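You operate a simulated robot arm through the tools that you are given. There is no shell and no other tool. Be economical: measure what you need, move in short steps, check, and stop when the job is done.

You are at the controls of a simulated robot arm. One attempt, no reset.

JOB
Turn the timer knob to 5.

It is judged by the outcome, as a careful person would: the job done as asked, and still so three seconds after it is handed in. It fails if anything else is knocked over, pushed out of place, dropped, spilled or broken.

ROBOT AND FRAMES
A 7-joint arm with a two-finger parallel gripper, fixed in place. Base frame: the origin is at the foot of the arm, x ahead of it, y to its left, z up. Lengths are in cm, angles in rad, forces in N, time in s.
Its first joint turns from -2.897 to 2.897 rad. Payload 4.4 kg.
Tool frame: the origin (TCP) lies between the finger pads and is the grasp point; the fingertips stand 2.3 cm ahead of it; z points along the fingers, y is the line along which they close. The gripper opens to 9.4 cm. The fingers are 3.8 cm wide and 1 cm thick; the gripper's body (5.4 by 9.6 cm) begins 3.9 cm behind the TCP.
Orientation is that of the tool frame in the base frame, as a unit quaternion [w, x, y, z]. With the fingers straight down and closing along the base's y, the tool's x points along the base's -x, its y along +y and its z along -z.

CONTROLS
- The arm moves only by the tool send_rows. Its argument "commands" is a list of rows, each an object (a shift or turn left out is 0, a gripper value left out holds the last) with "offset": the shift along the base's x, y, z in cm, a list of three; "rotation": the turn, a rotation vector about the base's x, y, z in rad, a list of three. In form: [{"offset": [x, y, z], "rotation": [ax, ay, az]}, ...]. A call has 1 to 12 rows; each row is the pose to reach, as a shift and turn from the pose commanded when the call began. "fingers" is the opening, from 0 (shut) to 1 (fully open), set as the call begins (left out, the last holds). Each row takes 0.2 s and may step no farther than 5 cm and 0.15 rad from the row before; otherwise, or with a gripper value out of range, the whole call is refused. Where a pose cannot be reached the arm comes as near as it can. A force on the tool above 40 N (or 10 N above the force at the start of the call, whichever is more), or a blocked arm, ends the call early, and 0.2 s more pass. The fingers move at their own pace (about 7.2 cm/s each) and stop on an object; they squeeze with about 35 N. The grip force told is the motor's: it shows also when the fingers shut on nothing. Time passes only in rows, and 0.2 s behind the last, so rows that repeat a pose let the fingers close. The reply holds the time, the measured pose of the TCP, the force on the tool along the base axes, the opening and the grip force, in the units named above and with some noise.
- Cameras (640 x 400 px; columns grow to the right, rows downward): "scene" is fixed at [4.98, 65.09, 157.43]; the picture's right is [0.31, -0.95, 0.00], its down [-0.45, -0.15, -0.88] and it looks along [0.84, 0.28, -0.47] (base axes); focal length 315 px, centre (320, 200). "wrist" rides on the gripper at [-3.9, 0, -4.4] in the tool frame; the picture's right is [0.00, -1.00, 0.00], its down [0.97, 0.00, -0.24] and it looks along [0.24, 0.00, 0.97] (tool axes); focal length 218 px, centre (320, 200). There is no depth. A picture from a camera that has moved, and an enlarged one, comes with that camera's place and axes in the base frame and with its lens.
- camera(camera): a new picture of that camera. It takes no simulated time.
- zoom(camera, box): a new picture of the part [left, top, right, bottom] of that camera's present view, enlarged. It takes no simulated time.
- finish_job(): hands the job in; it is judged then, once.

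Work in short steps. Places have to be worked out from the pictures, the camera data and where the tool is seen: move nearer, look again, correct. Check each grasp and each placing, and mend what went wrong. You have 90 turns and 46 pictures in all, those below and enlarged ones among them. Open the gripper and draw the arm clear of the work before you hand the job in, unless the task says otherwise; then end with one line.

The tools are called after "Emit:" as name(argument=value, ...) on one line, values as JSON. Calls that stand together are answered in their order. send_rows: Moves the arm, as the interface text tells. Its arguments: {"type":"object","properties":{"commands":{"type":"array","items":{"type":"object","properties":{"offset":{"type":"array","items":{"type":"number"}},"rotation":{"type":"array","items":{"type":"number"}}}}},"fingers":{"type":"number"}},"required":["commands"]} The other tools are called the same way: camera (camera) takes a picture; zoom (camera, box) takes an enlarged picture of a part of a camera's view; finish_job () hands the job in.

At the start:

```text
t: 0.0
position: [45.55, 76.13, 131.71]
ee_rot: [0.0, 0.0, 1.0, 0.0]
force: [-1.4, -0.1, 0.0]
finger_gap: 9.39
grasp_force: 0.1
```

scene: 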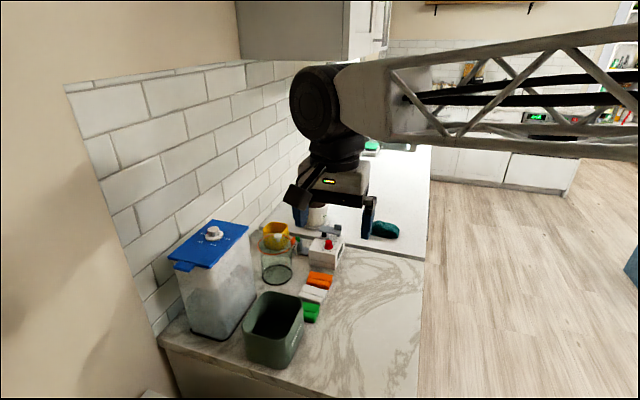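
wrist: 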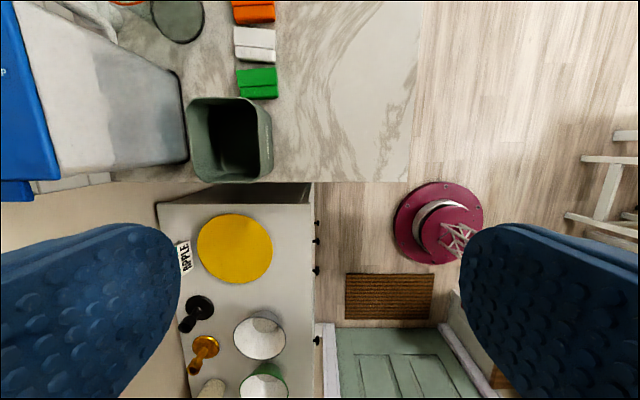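

I'll look closer at the white box with the red knob, which may be the timer.

Emit:
zoom(camera="scene", box=[250, 190, 410, 290])

Emit:
zoom(camera="scene", box=[340, 100, 460, 175])

```text
4.00 times, centred on (330, 240) of scene
camera zoom: at [4.98, 65.09, 157.43], right [0.31, -0.95, 0.0], down [-0.45, -0.15, -0.88], along [0.84, 0.28, -0.47], focal length 1259 px, centre (280, 40)
```

zoom: 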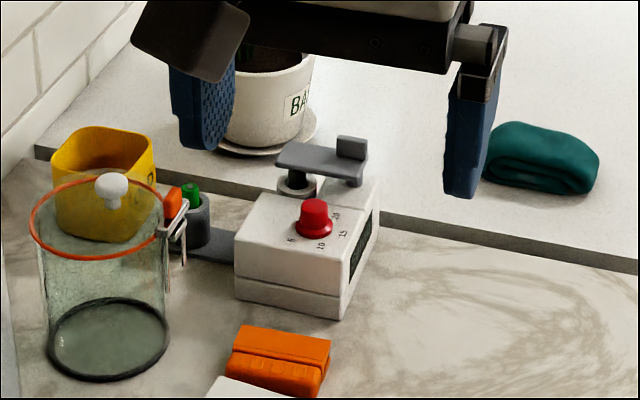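

```text
5.33 times, centred on (400, 138) of scene
camera zoom: at [4.98, 65.09, 157.43], right [0.31, -0.95, 0.0], down [-0.45, -0.15, -0.88], along [0.84, 0.28, -0.47], focal length 1679 px, centre (-107, 533)
```

zoom: 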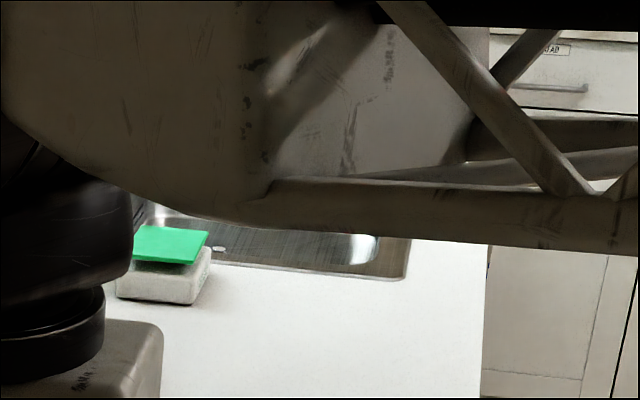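

The timer knob is the red one (marks 5/10/15/20), at about (75, 86, 104.5). The upper cabinet seems to start near x=78, so I'll go lower first and forward moderately for a wrist view.

Emit:
send_rows(commands=[{"offset": [2.5, 1, -3]}, {"offset": [6, 3, -6]}, {"offset": [10, 5, -8]}, {"offset": [14, 7, -10]}, {"offset": [18, 9, -11]}, {"offset": [22, 9.5, -11.5]}, {"offset": [25, 9.5, -11.7]}])

Emit:
camera(camera="wrist")

Emit:
camera(camera="scene")

```text
refused: row 2 steps farther than a row can; nothing moved
```

```text
41 pictures are left
camera wrist: at [49.35, 76.11, 136.09], right [0.0, -1.0, 0.0], down [-0.97, 0.0, 0.24], along [-0.24, 0.0, -0.97], focal length 218 px, centre (320, 200)
```

wrist: 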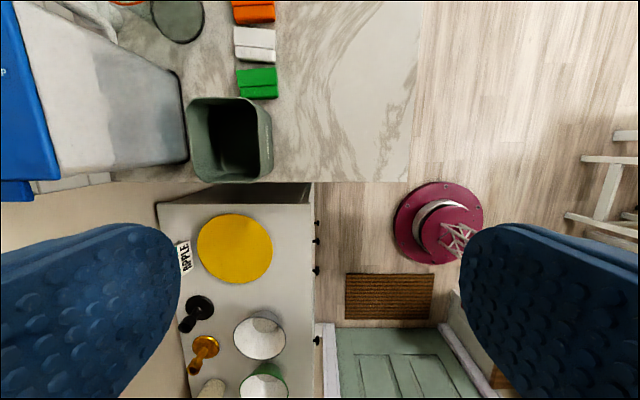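

```text
40 pictures are left
```

scene: 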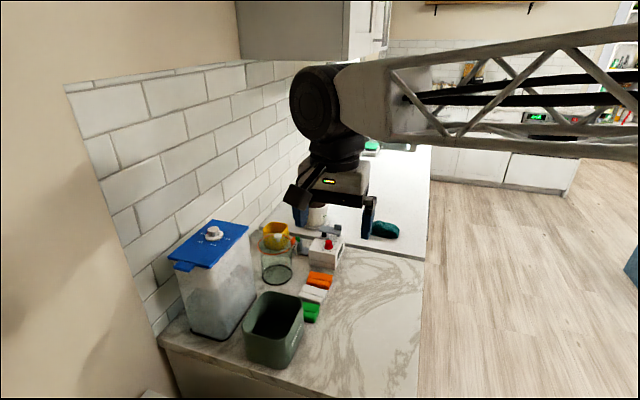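

The steps were too long; I send the same path with shorter steps.

Emit:
send_rows(commands=[{"offset": [2.5, 1, -3]}, {"offset": [5.5, 2.5, -6]}, {"offset": [9, 4, -8]}, {"offset": [12.5, 5.5, -10]}, {"offset": [16, 7, -11]}, {"offset": [20, 8.5, -11.5]}, {"offset": [24, 9.5, -11.7]}])

Emit:
camera(camera="wrist")

Emit:
camera(camera="scene")

```text
t: 1.6
position: [69.62, 85.56, 120.17]
ee_rot: [0.002, -0.001, 1.0, 0.001]
force: [0.1, -0.3, 0.4]
finger_gap: 9.41
grasp_force: 0.1
```

```text
39 pictures are left
camera wrist: at [73.39, 85.55, 124.59], right [0.0, -1.0, 0.0], down [-0.97, 0.0, 0.24], along [-0.24, 0.0, -0.97], focal length 218 px, centre (320, 200)
```

wrist: 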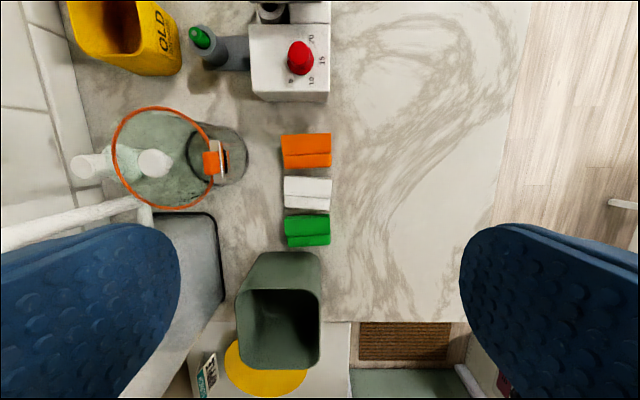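

```text
38 pictures are left
```

scene: 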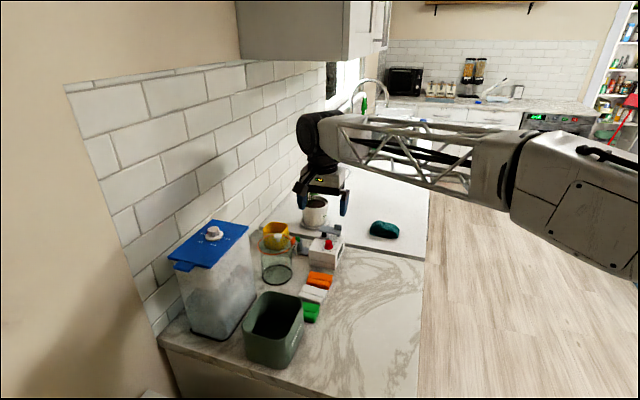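

Triangulating both views gives the knob at about (81.5, 87.7, 99.5); the marble seems lower than expected. I move closer and lower.

Emit:
send_rows(commands=[{"offset": [2, 0.5, -3]}, {"offset": [4, 1, -6]}, {"offset": [7, 2, -8]}, {"offset": [9, 2, -9]}])

Emit:
camera(camera="wrist")

Emit:
zoom(camera="scene", box=[270, 180, 398, 260])

```text
t: 2.6
position: [78.58, 87.38, 110.82]
ee_rot: [0.0, 0.0, 1.0, 0.0]
force: [-0.5, -0.2, 0.4]
finger_gap: 9.39
grasp_force: 0.1
```

```text
37 pictures are left
camera wrist: at [82.38, 87.44, 115.25], right [0.0, -1.0, 0.0], down [-0.97, 0.0, 0.24], along [-0.24, 0.0, -0.97], focal length 218 px, centre (320, 200)
```

wrist: 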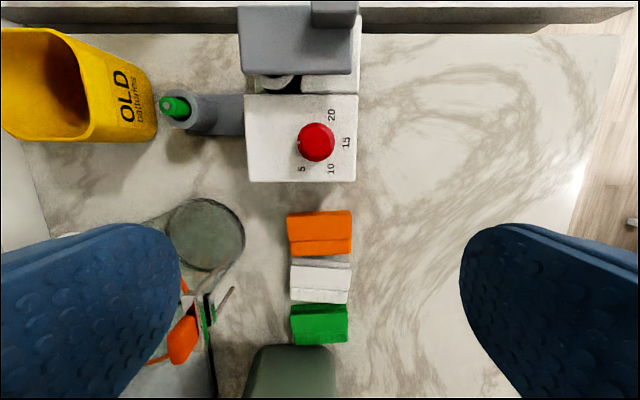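

```text
5.00 times, centred on (334, 220) of scene
camera zoom: at [4.98, 65.09, 157.43], right [0.31, -0.95, 0.0], down [-0.45, -0.15, -0.88], along [0.84, 0.28, -0.47], focal length 1574 px, centre (250, 100)
```

zoom: 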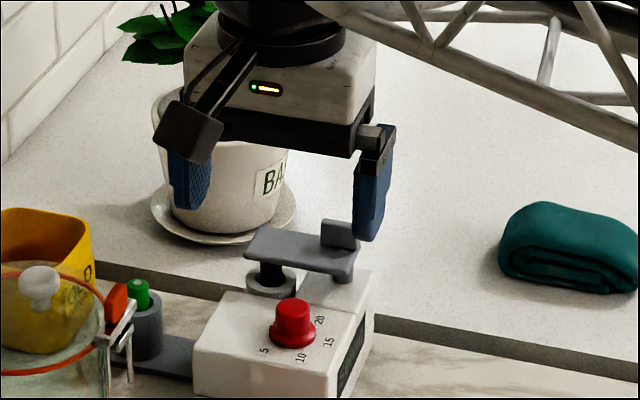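

Emit:
zoom(camera="wrist", box=[268, 110, 364, 170])

Emit:
zoom(camera="scene", box=[312, 232, 344, 252])

```text
6.67 times, centred on (316, 140) of wrist
camera zoom: at [82.38, 87.44, 115.25], right [0.0, -1.0, 0.0], down [-0.97, 0.0, 0.24], along [-0.24, 0.0, -0.97], focal length 1455 px, centre (347, 600)
```

zoom: 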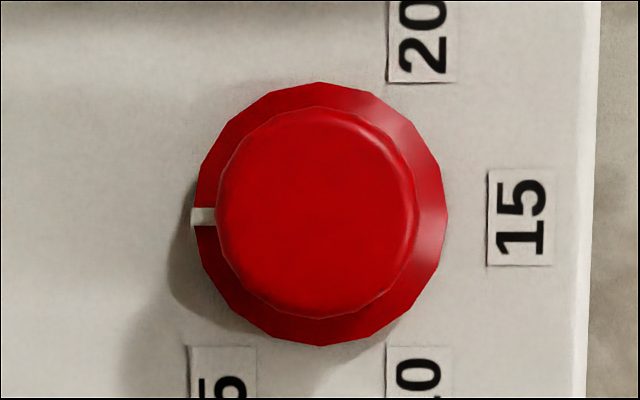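

```text
16.00 times, centred on (328, 242) of scene
camera zoom: at [4.98, 65.09, 157.43], right [0.31, -0.95, 0.0], down [-0.45, -0.15, -0.88], along [0.84, 0.28, -0.47], focal length 5036 px, centre (192, -472)
```

zoom: 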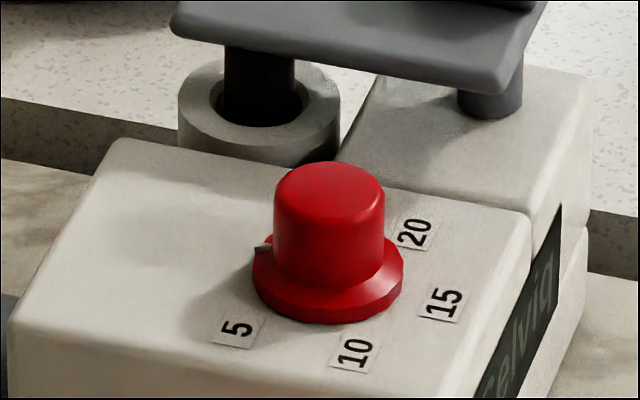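

The white pointer faces +y; labels are spaced 60°, with 15 at -y and 5 at 60° counter-clockwise (from above) from the pointer. Knob axis is about (82.7, 87.8), top z about 99.9. I go over it, yawed -30° so I can turn symmetrically to +30°, with the gripper partly closed.

Emit:
send_rows(commands=[{"offset": [1, 0, -1], "rotation": [0, 0, -0.13]}, {"offset": [2, 0.1, -2], "rotation": [0, 0, -0.26]}, {"offset": [3, 0.2, -3], "rotation": [0, 0, -0.39]}, {"offset": [4.1, 0.2, -4.5], "rotation": [0, 0, -0.52]}, {"offset": [4.1, 0.2, -6], "rotation": [0, 0, -0.52]}, {"offset": [4.1, 0.2, -6], "rotation": [0, 0, -0.52]}], fingers=0.47)

Emit:
camera(camera="wrist")

Emit:
zoom(camera="scene", box=[290, 200, 370, 250])

```text
t: 4.0
position: [82.67, 87.62, 105.04]
ee_rot: [0.001, 0.257, 0.966, 0.0]
force: [-0.4, 0.1, -0.2]
finger_gap: 4.41
grasp_force: 0.2
```

```text
33 pictures are left
camera wrist: at [85.93, 85.74, 109.41], right [-0.5, -0.87, 0.0], down [-0.84, 0.48, 0.24], along [-0.21, 0.12, -0.97], focal length 218 px, centre (320, 200)
```

wrist: 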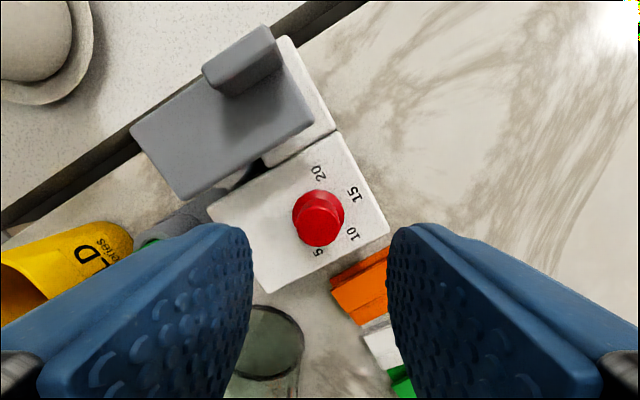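

```text
8.00 times, centred on (330, 225) of scene
camera zoom: at [4.98, 65.09, 157.43], right [0.31, -0.95, 0.0], down [-0.45, -0.15, -0.88], along [0.84, 0.28, -0.47], focal length 2518 px, centre (240, 0)
```

zoom: 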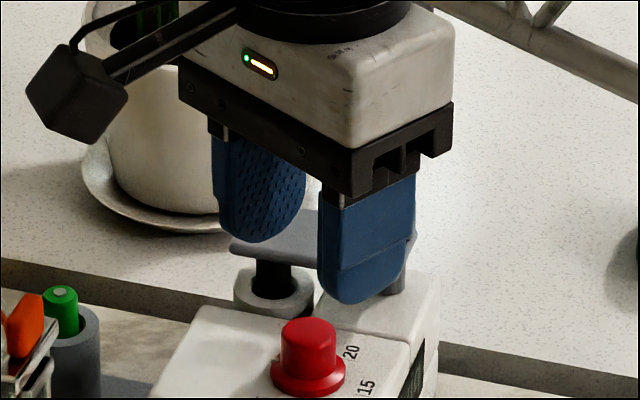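

The knob's top and base both project to about (82.75, 87.57), centred between the fingers; the platform edge is at x≈86.8, clear. I descend to TCP z≈100.3.

Emit:
send_rows(commands=[{"offset": [0.1, 0, -1.5]}, {"offset": [0.1, 0, -3]}, {"offset": [0.1, 0, -4]}, {"offset": [0.1, 0, -4.7]}, {"offset": [0.1, 0, -4.7]}])

Emit:
camera(camera="wrist")

Emit:
zoom(camera="scene", box=[290, 210, 370, 260])

```text
t: 5.2
position: [82.84, 87.8, 100.41]
ee_rot: [0.0, 0.257, 0.966, 0.0]
force: [-0.1, 0.4, 0.6]
finger_gap: 4.42
grasp_force: 0.1
```

```text
31 pictures are left
camera wrist: at [86.1, 85.79, 104.81], right [-0.5, -0.87, 0.0], down [-0.84, 0.48, 0.24], along [-0.21, 0.12, -0.97], focal length 218 px, centre (320, 200)
```

wrist: 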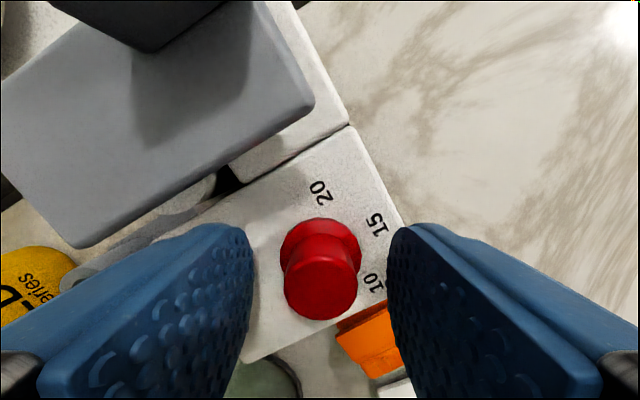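

```text
8.00 times, centred on (330, 235) of scene
camera zoom: at [4.98, 65.09, 157.43], right [0.31, -0.95, 0.0], down [-0.45, -0.15, -0.88], along [0.84, 0.28, -0.47], focal length 2518 px, centre (240, -80)
```

zoom: 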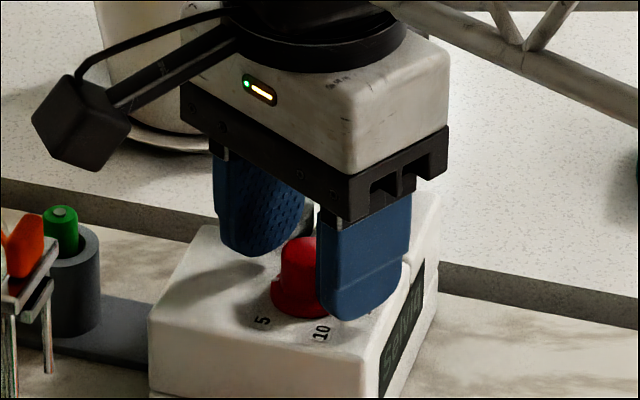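

The fingers straddle the knob evenly. I close on it.

Emit:
send_rows(commands=[{"offset": [0, 0, 0]}, {"offset": [0, 0, 0]}, {"offset": [0, 0, 0]}], fingers=0)

Emit:
zoom(camera="wrist", box=[200, 180, 440, 330])

```text
t: 6.0
position: [82.69, 87.72, 100.38]
ee_rot: [0.0, 0.257, 0.966, 0.0]
force: [-6.9, -6.4, 1.0]
finger_gap: 2.13
grasp_force: 45.2
```

```text
2.67 times, centred on (320, 255) of wrist
camera zoom: at [86.1, 85.77, 104.81], right [-0.5, -0.87, 0.0], down [-0.84, 0.48, 0.24], along [-0.21, 0.12, -0.97], focal length 582 px, centre (320, 53)
```

zoom: 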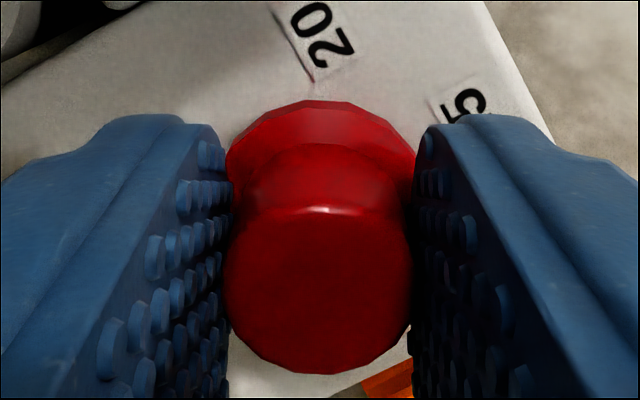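

Firm grip (2.13 cm), with a small sideways load; I ease it by about 0.1 cm and turn first part, +0.5 rad.

Emit:
send_rows(commands=[{"offset": [-0.05, -0.09, 0]}, {"offset": [-0.05, -0.09, 0], "rotation": [0, 0, 0.1]}, {"offset": [-0.05, -0.09, 0], "rotation": [0, 0, 0.2]}, {"offset": [-0.05, -0.09, 0], "rotation": [0, 0, 0.3]}, {"offset": [-0.05, -0.09, 0], "rotation": [0, 0, 0.4]}, {"offset": [-0.05, -0.09, 0], "rotation": [0, 0, 0.5]}])

Emit:
zoom(camera="wrist", box=[200, 180, 440, 330])

Emit:
zoom(camera="scene", box=[290, 210, 370, 260])

```text
t: 6.8
position: [82.87, 87.77, 100.24]
ee_rot: [0.001, 0.161, 0.987, 0.001]
force: [11.4, 7.3, -3.8]
finger_gap: 2.14
grasp_force: 45.5
stopped in row 4: the force on the tool passed its limit (the readings are from after the stop); the commanded pose is now the measured one
```

```text
2.67 times, centred on (320, 255) of wrist
camera zoom: at [86.39, 86.46, 104.82], right [-0.32, -0.95, 0.0], down [-0.92, 0.31, 0.24], along [-0.22, 0.08, -0.97], focal length 582 px, centre (320, 53)
```

zoom: 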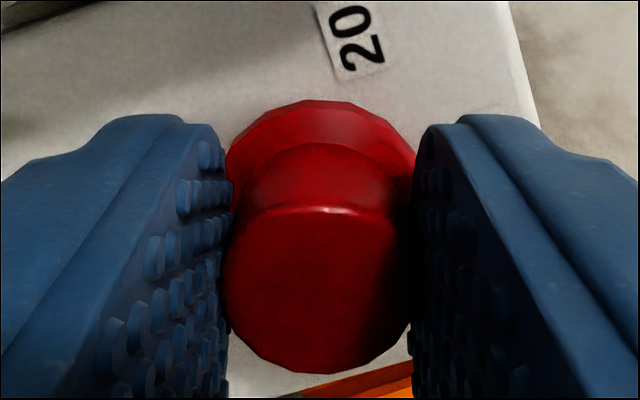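

```text
8.00 times, centred on (330, 235) of scene
camera zoom: at [4.98, 65.09, 157.43], right [0.31, -0.95, 0.0], down [-0.45, -0.15, -0.88], along [0.84, 0.28, -0.47], focal length 2518 px, centre (240, -80)
```

zoom: 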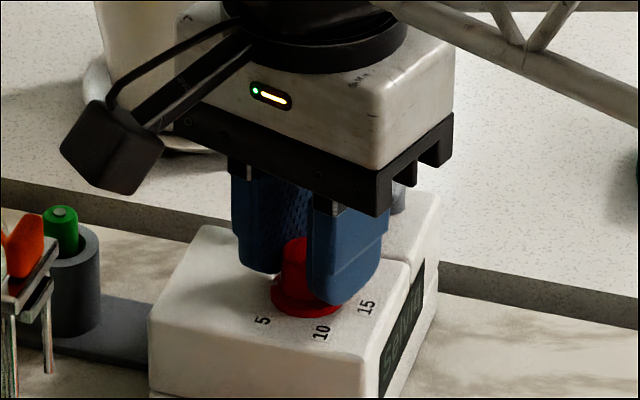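

It stopped after ~0.2 rad; the knob turned with the grip (20 label shifted relative to the hand, knob not slipping). I hold to read the settled force.

Emit:
send_rows(commands=[{"offset": [0, 0, 0]}])

```text
t: 7.2
position: [82.84, 87.69, 100.4]
ee_rot: [0.001, 0.162, 0.987, 0.001]
force: [14.3, 10.6, -4.8]
finger_gap: 2.12
grasp_force: 44.9
```

The force reads as a reaction pushing the tool +x/+y; I nudge that way slightly.

Emit:
send_rows(commands=[{"offset": [0.05, 0.04, 0.02]}])

```text
t: 7.6
position: [82.74, 87.69, 100.39]
ee_rot: [0.001, 0.161, 0.987, 0.0]
force: [10.7, 3.5, -6.3]
finger_gap: 2.17
grasp_force: 44.9
```

Emit:
send_rows(commands=[{"offset": [0.08, 0.02, -0.04]}, {"offset": [0.08, 0.02, -0.04], "rotation": [0, 0, 0.07]}, {"offset": [0.08, 0.02, -0.04], "rotation": [0, 0, 0.14]}])

```text
t: 8.4
position: [82.78, 87.86, 100.38]
ee_rot: [0.0, 0.113, 0.994, 0.0]
force: [-9.6, -12.7, 1.6]
finger_gap: 2.12
grasp_force: 45.2
stopped in row 3: the force on the tool passed its limit (the readings are from after the stop); the commanded pose is now the measured one
```

Yaw now -0.23 (turned ~0.3). I relieve the side load and continue in small steps.

Emit:
send_rows(commands=[{"offset": [-0.04, -0.04, 0]}, {"offset": [-0.04, -0.04, 0]}])

```text
t: 9.0
position: [82.8, 87.81, 100.33]
ee_rot: [-0.001, 0.112, 0.994, 0.001]
force: [-1.8, 5.2, -2.9]
finger_gap: 2.15
grasp_force: 45.0
```

Side load is small now; turn on slowly.

Emit:
send_rows(commands=[{"rotation": [0, 0, 0.03]}, {"rotation": [0, 0, 0.06]}, {"rotation": [0, 0, 0.09]}, {"rotation": [0, 0, 0.12]}, {"rotation": [0, 0, 0.15]}, {"rotation": [0, 0, 0.18]}, {"rotation": [0, 0, 0.21]}, {"rotation": [0, 0, 0.24]}])

Emit:
zoom(camera="scene", box=[290, 210, 370, 260])

```text
t: 10.8
position: [82.8, 87.81, 100.41]
ee_rot: [0.0, -0.007, 1.0, 0.001]
force: [-9.0, -16.2, 7.4]
finger_gap: 2.17
grasp_force: 44.7
```

```text
8.00 times, centred on (330, 235) of scene
camera zoom: at [4.98, 65.09, 157.43], right [0.31, -0.95, 0.0], down [-0.45, -0.15, -0.88], along [0.84, 0.28, -0.47], focal length 2518 px, centre (240, -80)
```

zoom: 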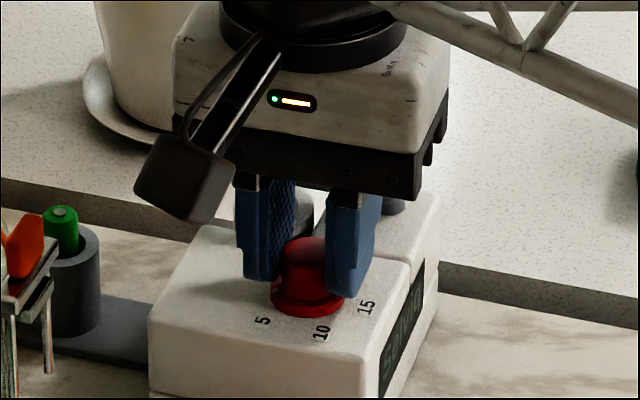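

Half way (yaw ≈ +0.01). I continue slowly with a small relieving shift.

Emit:
send_rows(commands=[{"offset": [-0.03, -0.06, 0.02]}, {"offset": [-0.03, -0.06, 0.02], "rotation": [0, 0, 0.03]}, {"offset": [-0.03, -0.06, 0.02], "rotation": [0, 0, 0.06]}, {"offset": [-0.03, -0.06, 0.02], "rotation": [0, 0, 0.09]}, {"offset": [-0.03, -0.06, 0.02], "rotation": [0, 0, 0.12]}, {"offset": [-0.03, -0.06, 0.02], "rotation": [0, 0, 0.15]}, {"offset": [-0.03, -0.06, 0.02], "rotation": [0, 0, 0.18]}, {"offset": [-0.03, -0.06, 0.02], "rotation": [0, 0, 0.21]}, {"offset": [-0.03, -0.06, 0.02], "rotation": [0, 0, 0.24]}])

```text
t: 11.7
position: [82.82, 87.88, 100.41]
ee_rot: [0.001, -0.046, 0.999, 0.003]
force: [8.5, 8.3, -3.9]
finger_gap: 2.14
grasp_force: 45.3
stopped in row 4: the force on the tool passed its limit (the readings are from after the stop); the commanded pose is now the measured one
```

Emit:
send_rows(commands=[{"offset": [0, 0, 0]}])

```text
t: 12.1
position: [82.71, 87.65, 100.31]
ee_rot: [0.001, -0.046, 0.999, 0.002]
force: [10.3, 12.9, -6.6]
finger_gap: 2.14
grasp_force: 45.4
```

Emit:
send_rows(commands=[{"offset": [0.05, 0.05, -0.03]}, {"offset": [0.05, 0.05, -0.03]}])

```text
t: 12.7
position: [82.73, 87.83, 100.4]
ee_rot: [0.0, -0.046, 0.999, 0.001]
force: [1.0, 5.4, -6.6]
finger_gap: 2.13
grasp_force: 44.6
```

Load is small again; slow turn continues (yaw 0.09 → ~0.33).

Emit:
send_rows(commands=[{"offset": [0, 0.02, -0.02], "rotation": [0, 0, 0.03]}, {"offset": [0, 0.02, -0.02], "rotation": [0, 0, 0.06]}, {"offset": [0, 0.02, -0.02], "rotation": [0, 0, 0.09]}, {"offset": [0, 0.02, -0.02], "rotation": [0, 0, 0.12]}, {"offset": [0, 0.02, -0.02], "rotation": [0, 0, 0.15]}, {"offset": [0, 0.02, -0.02], "rotation": [0, 0, 0.18]}, {"offset": [0, 0.02, -0.02], "rotation": [0, 0, 0.21]}, {"offset": [0, 0.02, -0.02], "rotation": [0, 0, 0.24]}])

```text
t: 14.5
position: [82.78, 87.81, 100.45]
ee_rot: [0.001, -0.166, 0.986, 0.0]
force: [-24.4, -28.9, 5.9]
finger_gap: 2.16
grasp_force: 45.0
```

Yaw 0.33. Side load grew, so I relieve it, then finish the turn to about 0.53.

Emit:
send_rows(commands=[{"offset": [-0.05, -0.05, 0]}, {"offset": [-0.1, -0.12, 0.02]}, {"offset": [-0.1, -0.12, 0.02]}])

```text
t: 15.3
position: [82.78, 87.81, 100.33]
ee_rot: [0.002, -0.165, 0.986, 0.002]
force: [25.7, 25.1, -0.2]
finger_gap: 2.13
grasp_force: 45.1
```

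Emit:
send_rows(commands=[{"offset": [0.05, 0.055, 0]}, {"offset": [0.05, 0.055, 0]}])

Emit:
zoom(camera="scene", box=[306, 225, 346, 250])

Emit:
zoom(camera="wrist", box=[200, 180, 440, 330])

```text
t: 15.9
position: [82.74, 87.75, 100.32]
ee_rot: [0.0, -0.166, 0.986, 0.002]
force: [4.0, 3.6, 2.4]
finger_gap: 2.13
grasp_force: 44.9
```

```text
16.00 times, centred on (326, 238) of scene
camera zoom: at [4.98, 65.09, 157.43], right [0.31, -0.95, 0.0], down [-0.45, -0.15, -0.88], along [0.84, 0.28, -0.47], focal length 5036 px, centre (224, -400)
```

zoom: 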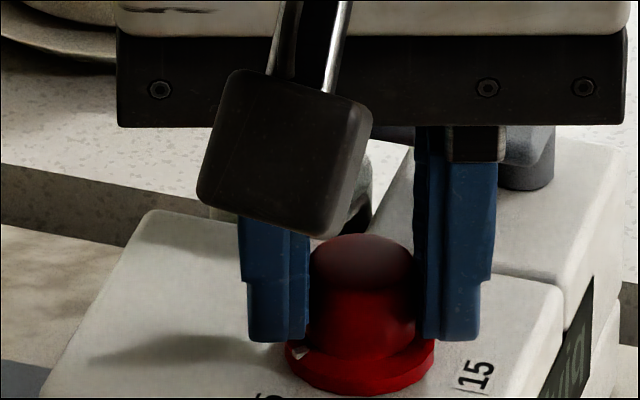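

```text
2.67 times, centred on (320, 255) of wrist
camera zoom: at [86.33, 89.0, 104.83], right [0.33, -0.95, 0.0], down [-0.92, -0.32, 0.24], along [-0.23, -0.08, -0.97], focal length 582 px, centre (320, 53)
```

zoom: 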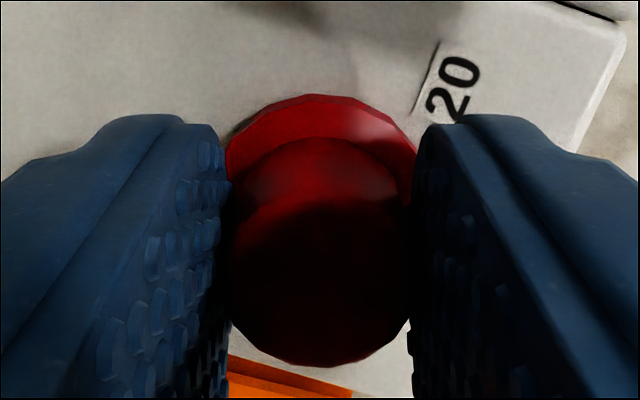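

Pointer is visible just before the 5. I finish the remaining ~0.2 rad slowly.

Emit:
send_rows(commands=[{"rotation": [0, 0, 0.03]}, {"rotation": [0, 0, 0.06]}, {"rotation": [0, 0, 0.09]}, {"rotation": [0, 0, 0.12]}, {"rotation": [0, 0, 0.15]}, {"rotation": [0, 0, 0.18]}, {"rotation": [0, 0, 0.2]}, {"rotation": [0, 0, 0.2]}])

Emit:
zoom(camera="scene", box=[310, 230, 342, 250])

```text
t: 17.7
position: [82.78, 87.74, 100.25]
ee_rot: [0.0, -0.264, 0.965, 0.002]
force: [-15.3, 3.5, 3.4]
finger_gap: 2.13
grasp_force: 44.3
```

```text
16.00 times, centred on (326, 240) of scene
camera zoom: at [4.98, 65.09, 157.43], right [0.31, -0.95, 0.0], down [-0.45, -0.15, -0.88], along [0.84, 0.28, -0.47], focal length 5036 px, centre (224, -440)
```

zoom: 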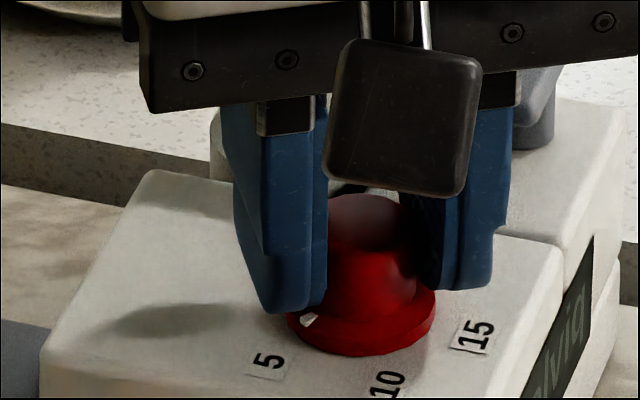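

Pointer is toward 5. I open the fingers a bit and check before lifting.

Emit:
send_rows(commands=[{"offset": [-0.03, 0, 0]}, {"offset": [-0.03, 0, 0]}, {"offset": [-0.03, 0, 0]}, {"offset": [-0.03, 0, 1.5]}, {"offset": [-0.03, 0, 4]}, {"offset": [-2, 0, 6]}, {"offset": [-4, 0, 9]}], fingers=0.42)

Emit:
zoom(camera="wrist", box=[240, 90, 400, 190])

Emit:
zoom(camera="scene", box=[310, 230, 342, 250])

```text
t: 19.3
position: [78.88, 87.55, 109.24]
ee_rot: [0.001, -0.263, 0.965, 0.001]
force: [0.9, 0.5, -1.1]
finger_gap: 3.95
grasp_force: 0.0
```

```text
4.00 times, centred on (320, 140) of wrist
camera zoom: at [82.15, 89.46, 113.68], right [0.51, -0.86, 0.0], down [-0.84, -0.49, 0.24], along [-0.21, -0.12, -0.97], focal length 873 px, centre (320, 440)
```

zoom: 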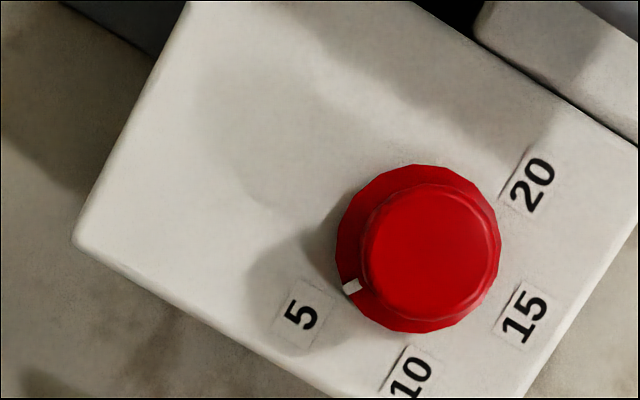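

```text
16.00 times, centred on (326, 240) of scene
camera zoom: at [4.98, 65.09, 157.43], right [0.31, -0.95, 0.0], down [-0.45, -0.15, -0.88], along [0.84, 0.28, -0.47], focal length 5036 px, centre (224, -440)
```

zoom: 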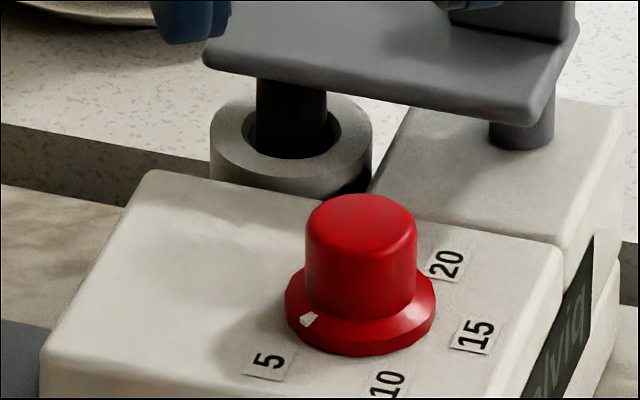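

The pointer is in line with the 5 (both at ~150.5° from the knob's centre), and the box has not shifted. I draw the arm clear and check once more.

Emit:
send_rows(commands=[{"offset": [-3, -2, 3]}, {"offset": [-6, -4, 6]}, {"offset": [-9, -6, 9]}, {"offset": [-13, -8, 11]}, {"offset": [-17, -10, 13]}], fingers=1)

Emit:
camera(camera="scene")

Emit:
zoom(camera="scene", box=[310, 230, 342, 250])

```text
t: 20.5
position: [61.74, 77.67, 122.24]
ee_rot: [0.0, -0.263, 0.965, 0.001]
force: [0.3, 0.5, -1.0]
finger_gap: 9.38
grasp_force: 0.0
```

```text
20 pictures are left
```

scene: 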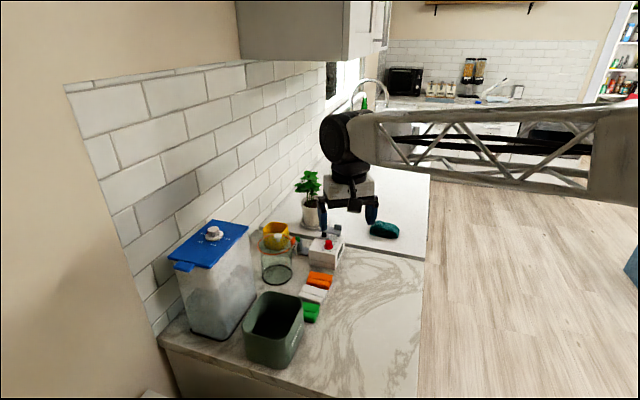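

```text
16.00 times, centred on (326, 240) of scene
camera zoom: at [4.98, 65.09, 157.43], right [0.31, -0.95, 0.0], down [-0.45, -0.15, -0.88], along [0.84, 0.28, -0.47], focal length 5036 px, centre (224, -440)
```

zoom: 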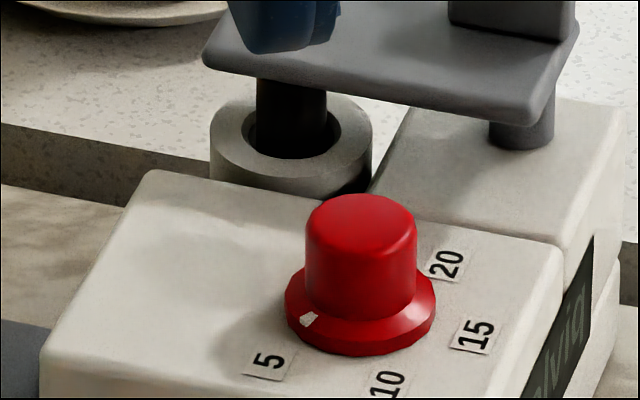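

The knob stays at 5, nothing else moved and the arm is clear, so I hand it in.

Emit:
finish_job()

```text
The job is handed in.
```

The timer knob is turned to 5: its pointer lines up with the 5 mark, nothing else in view was moved, and the open gripper is clear of the work.
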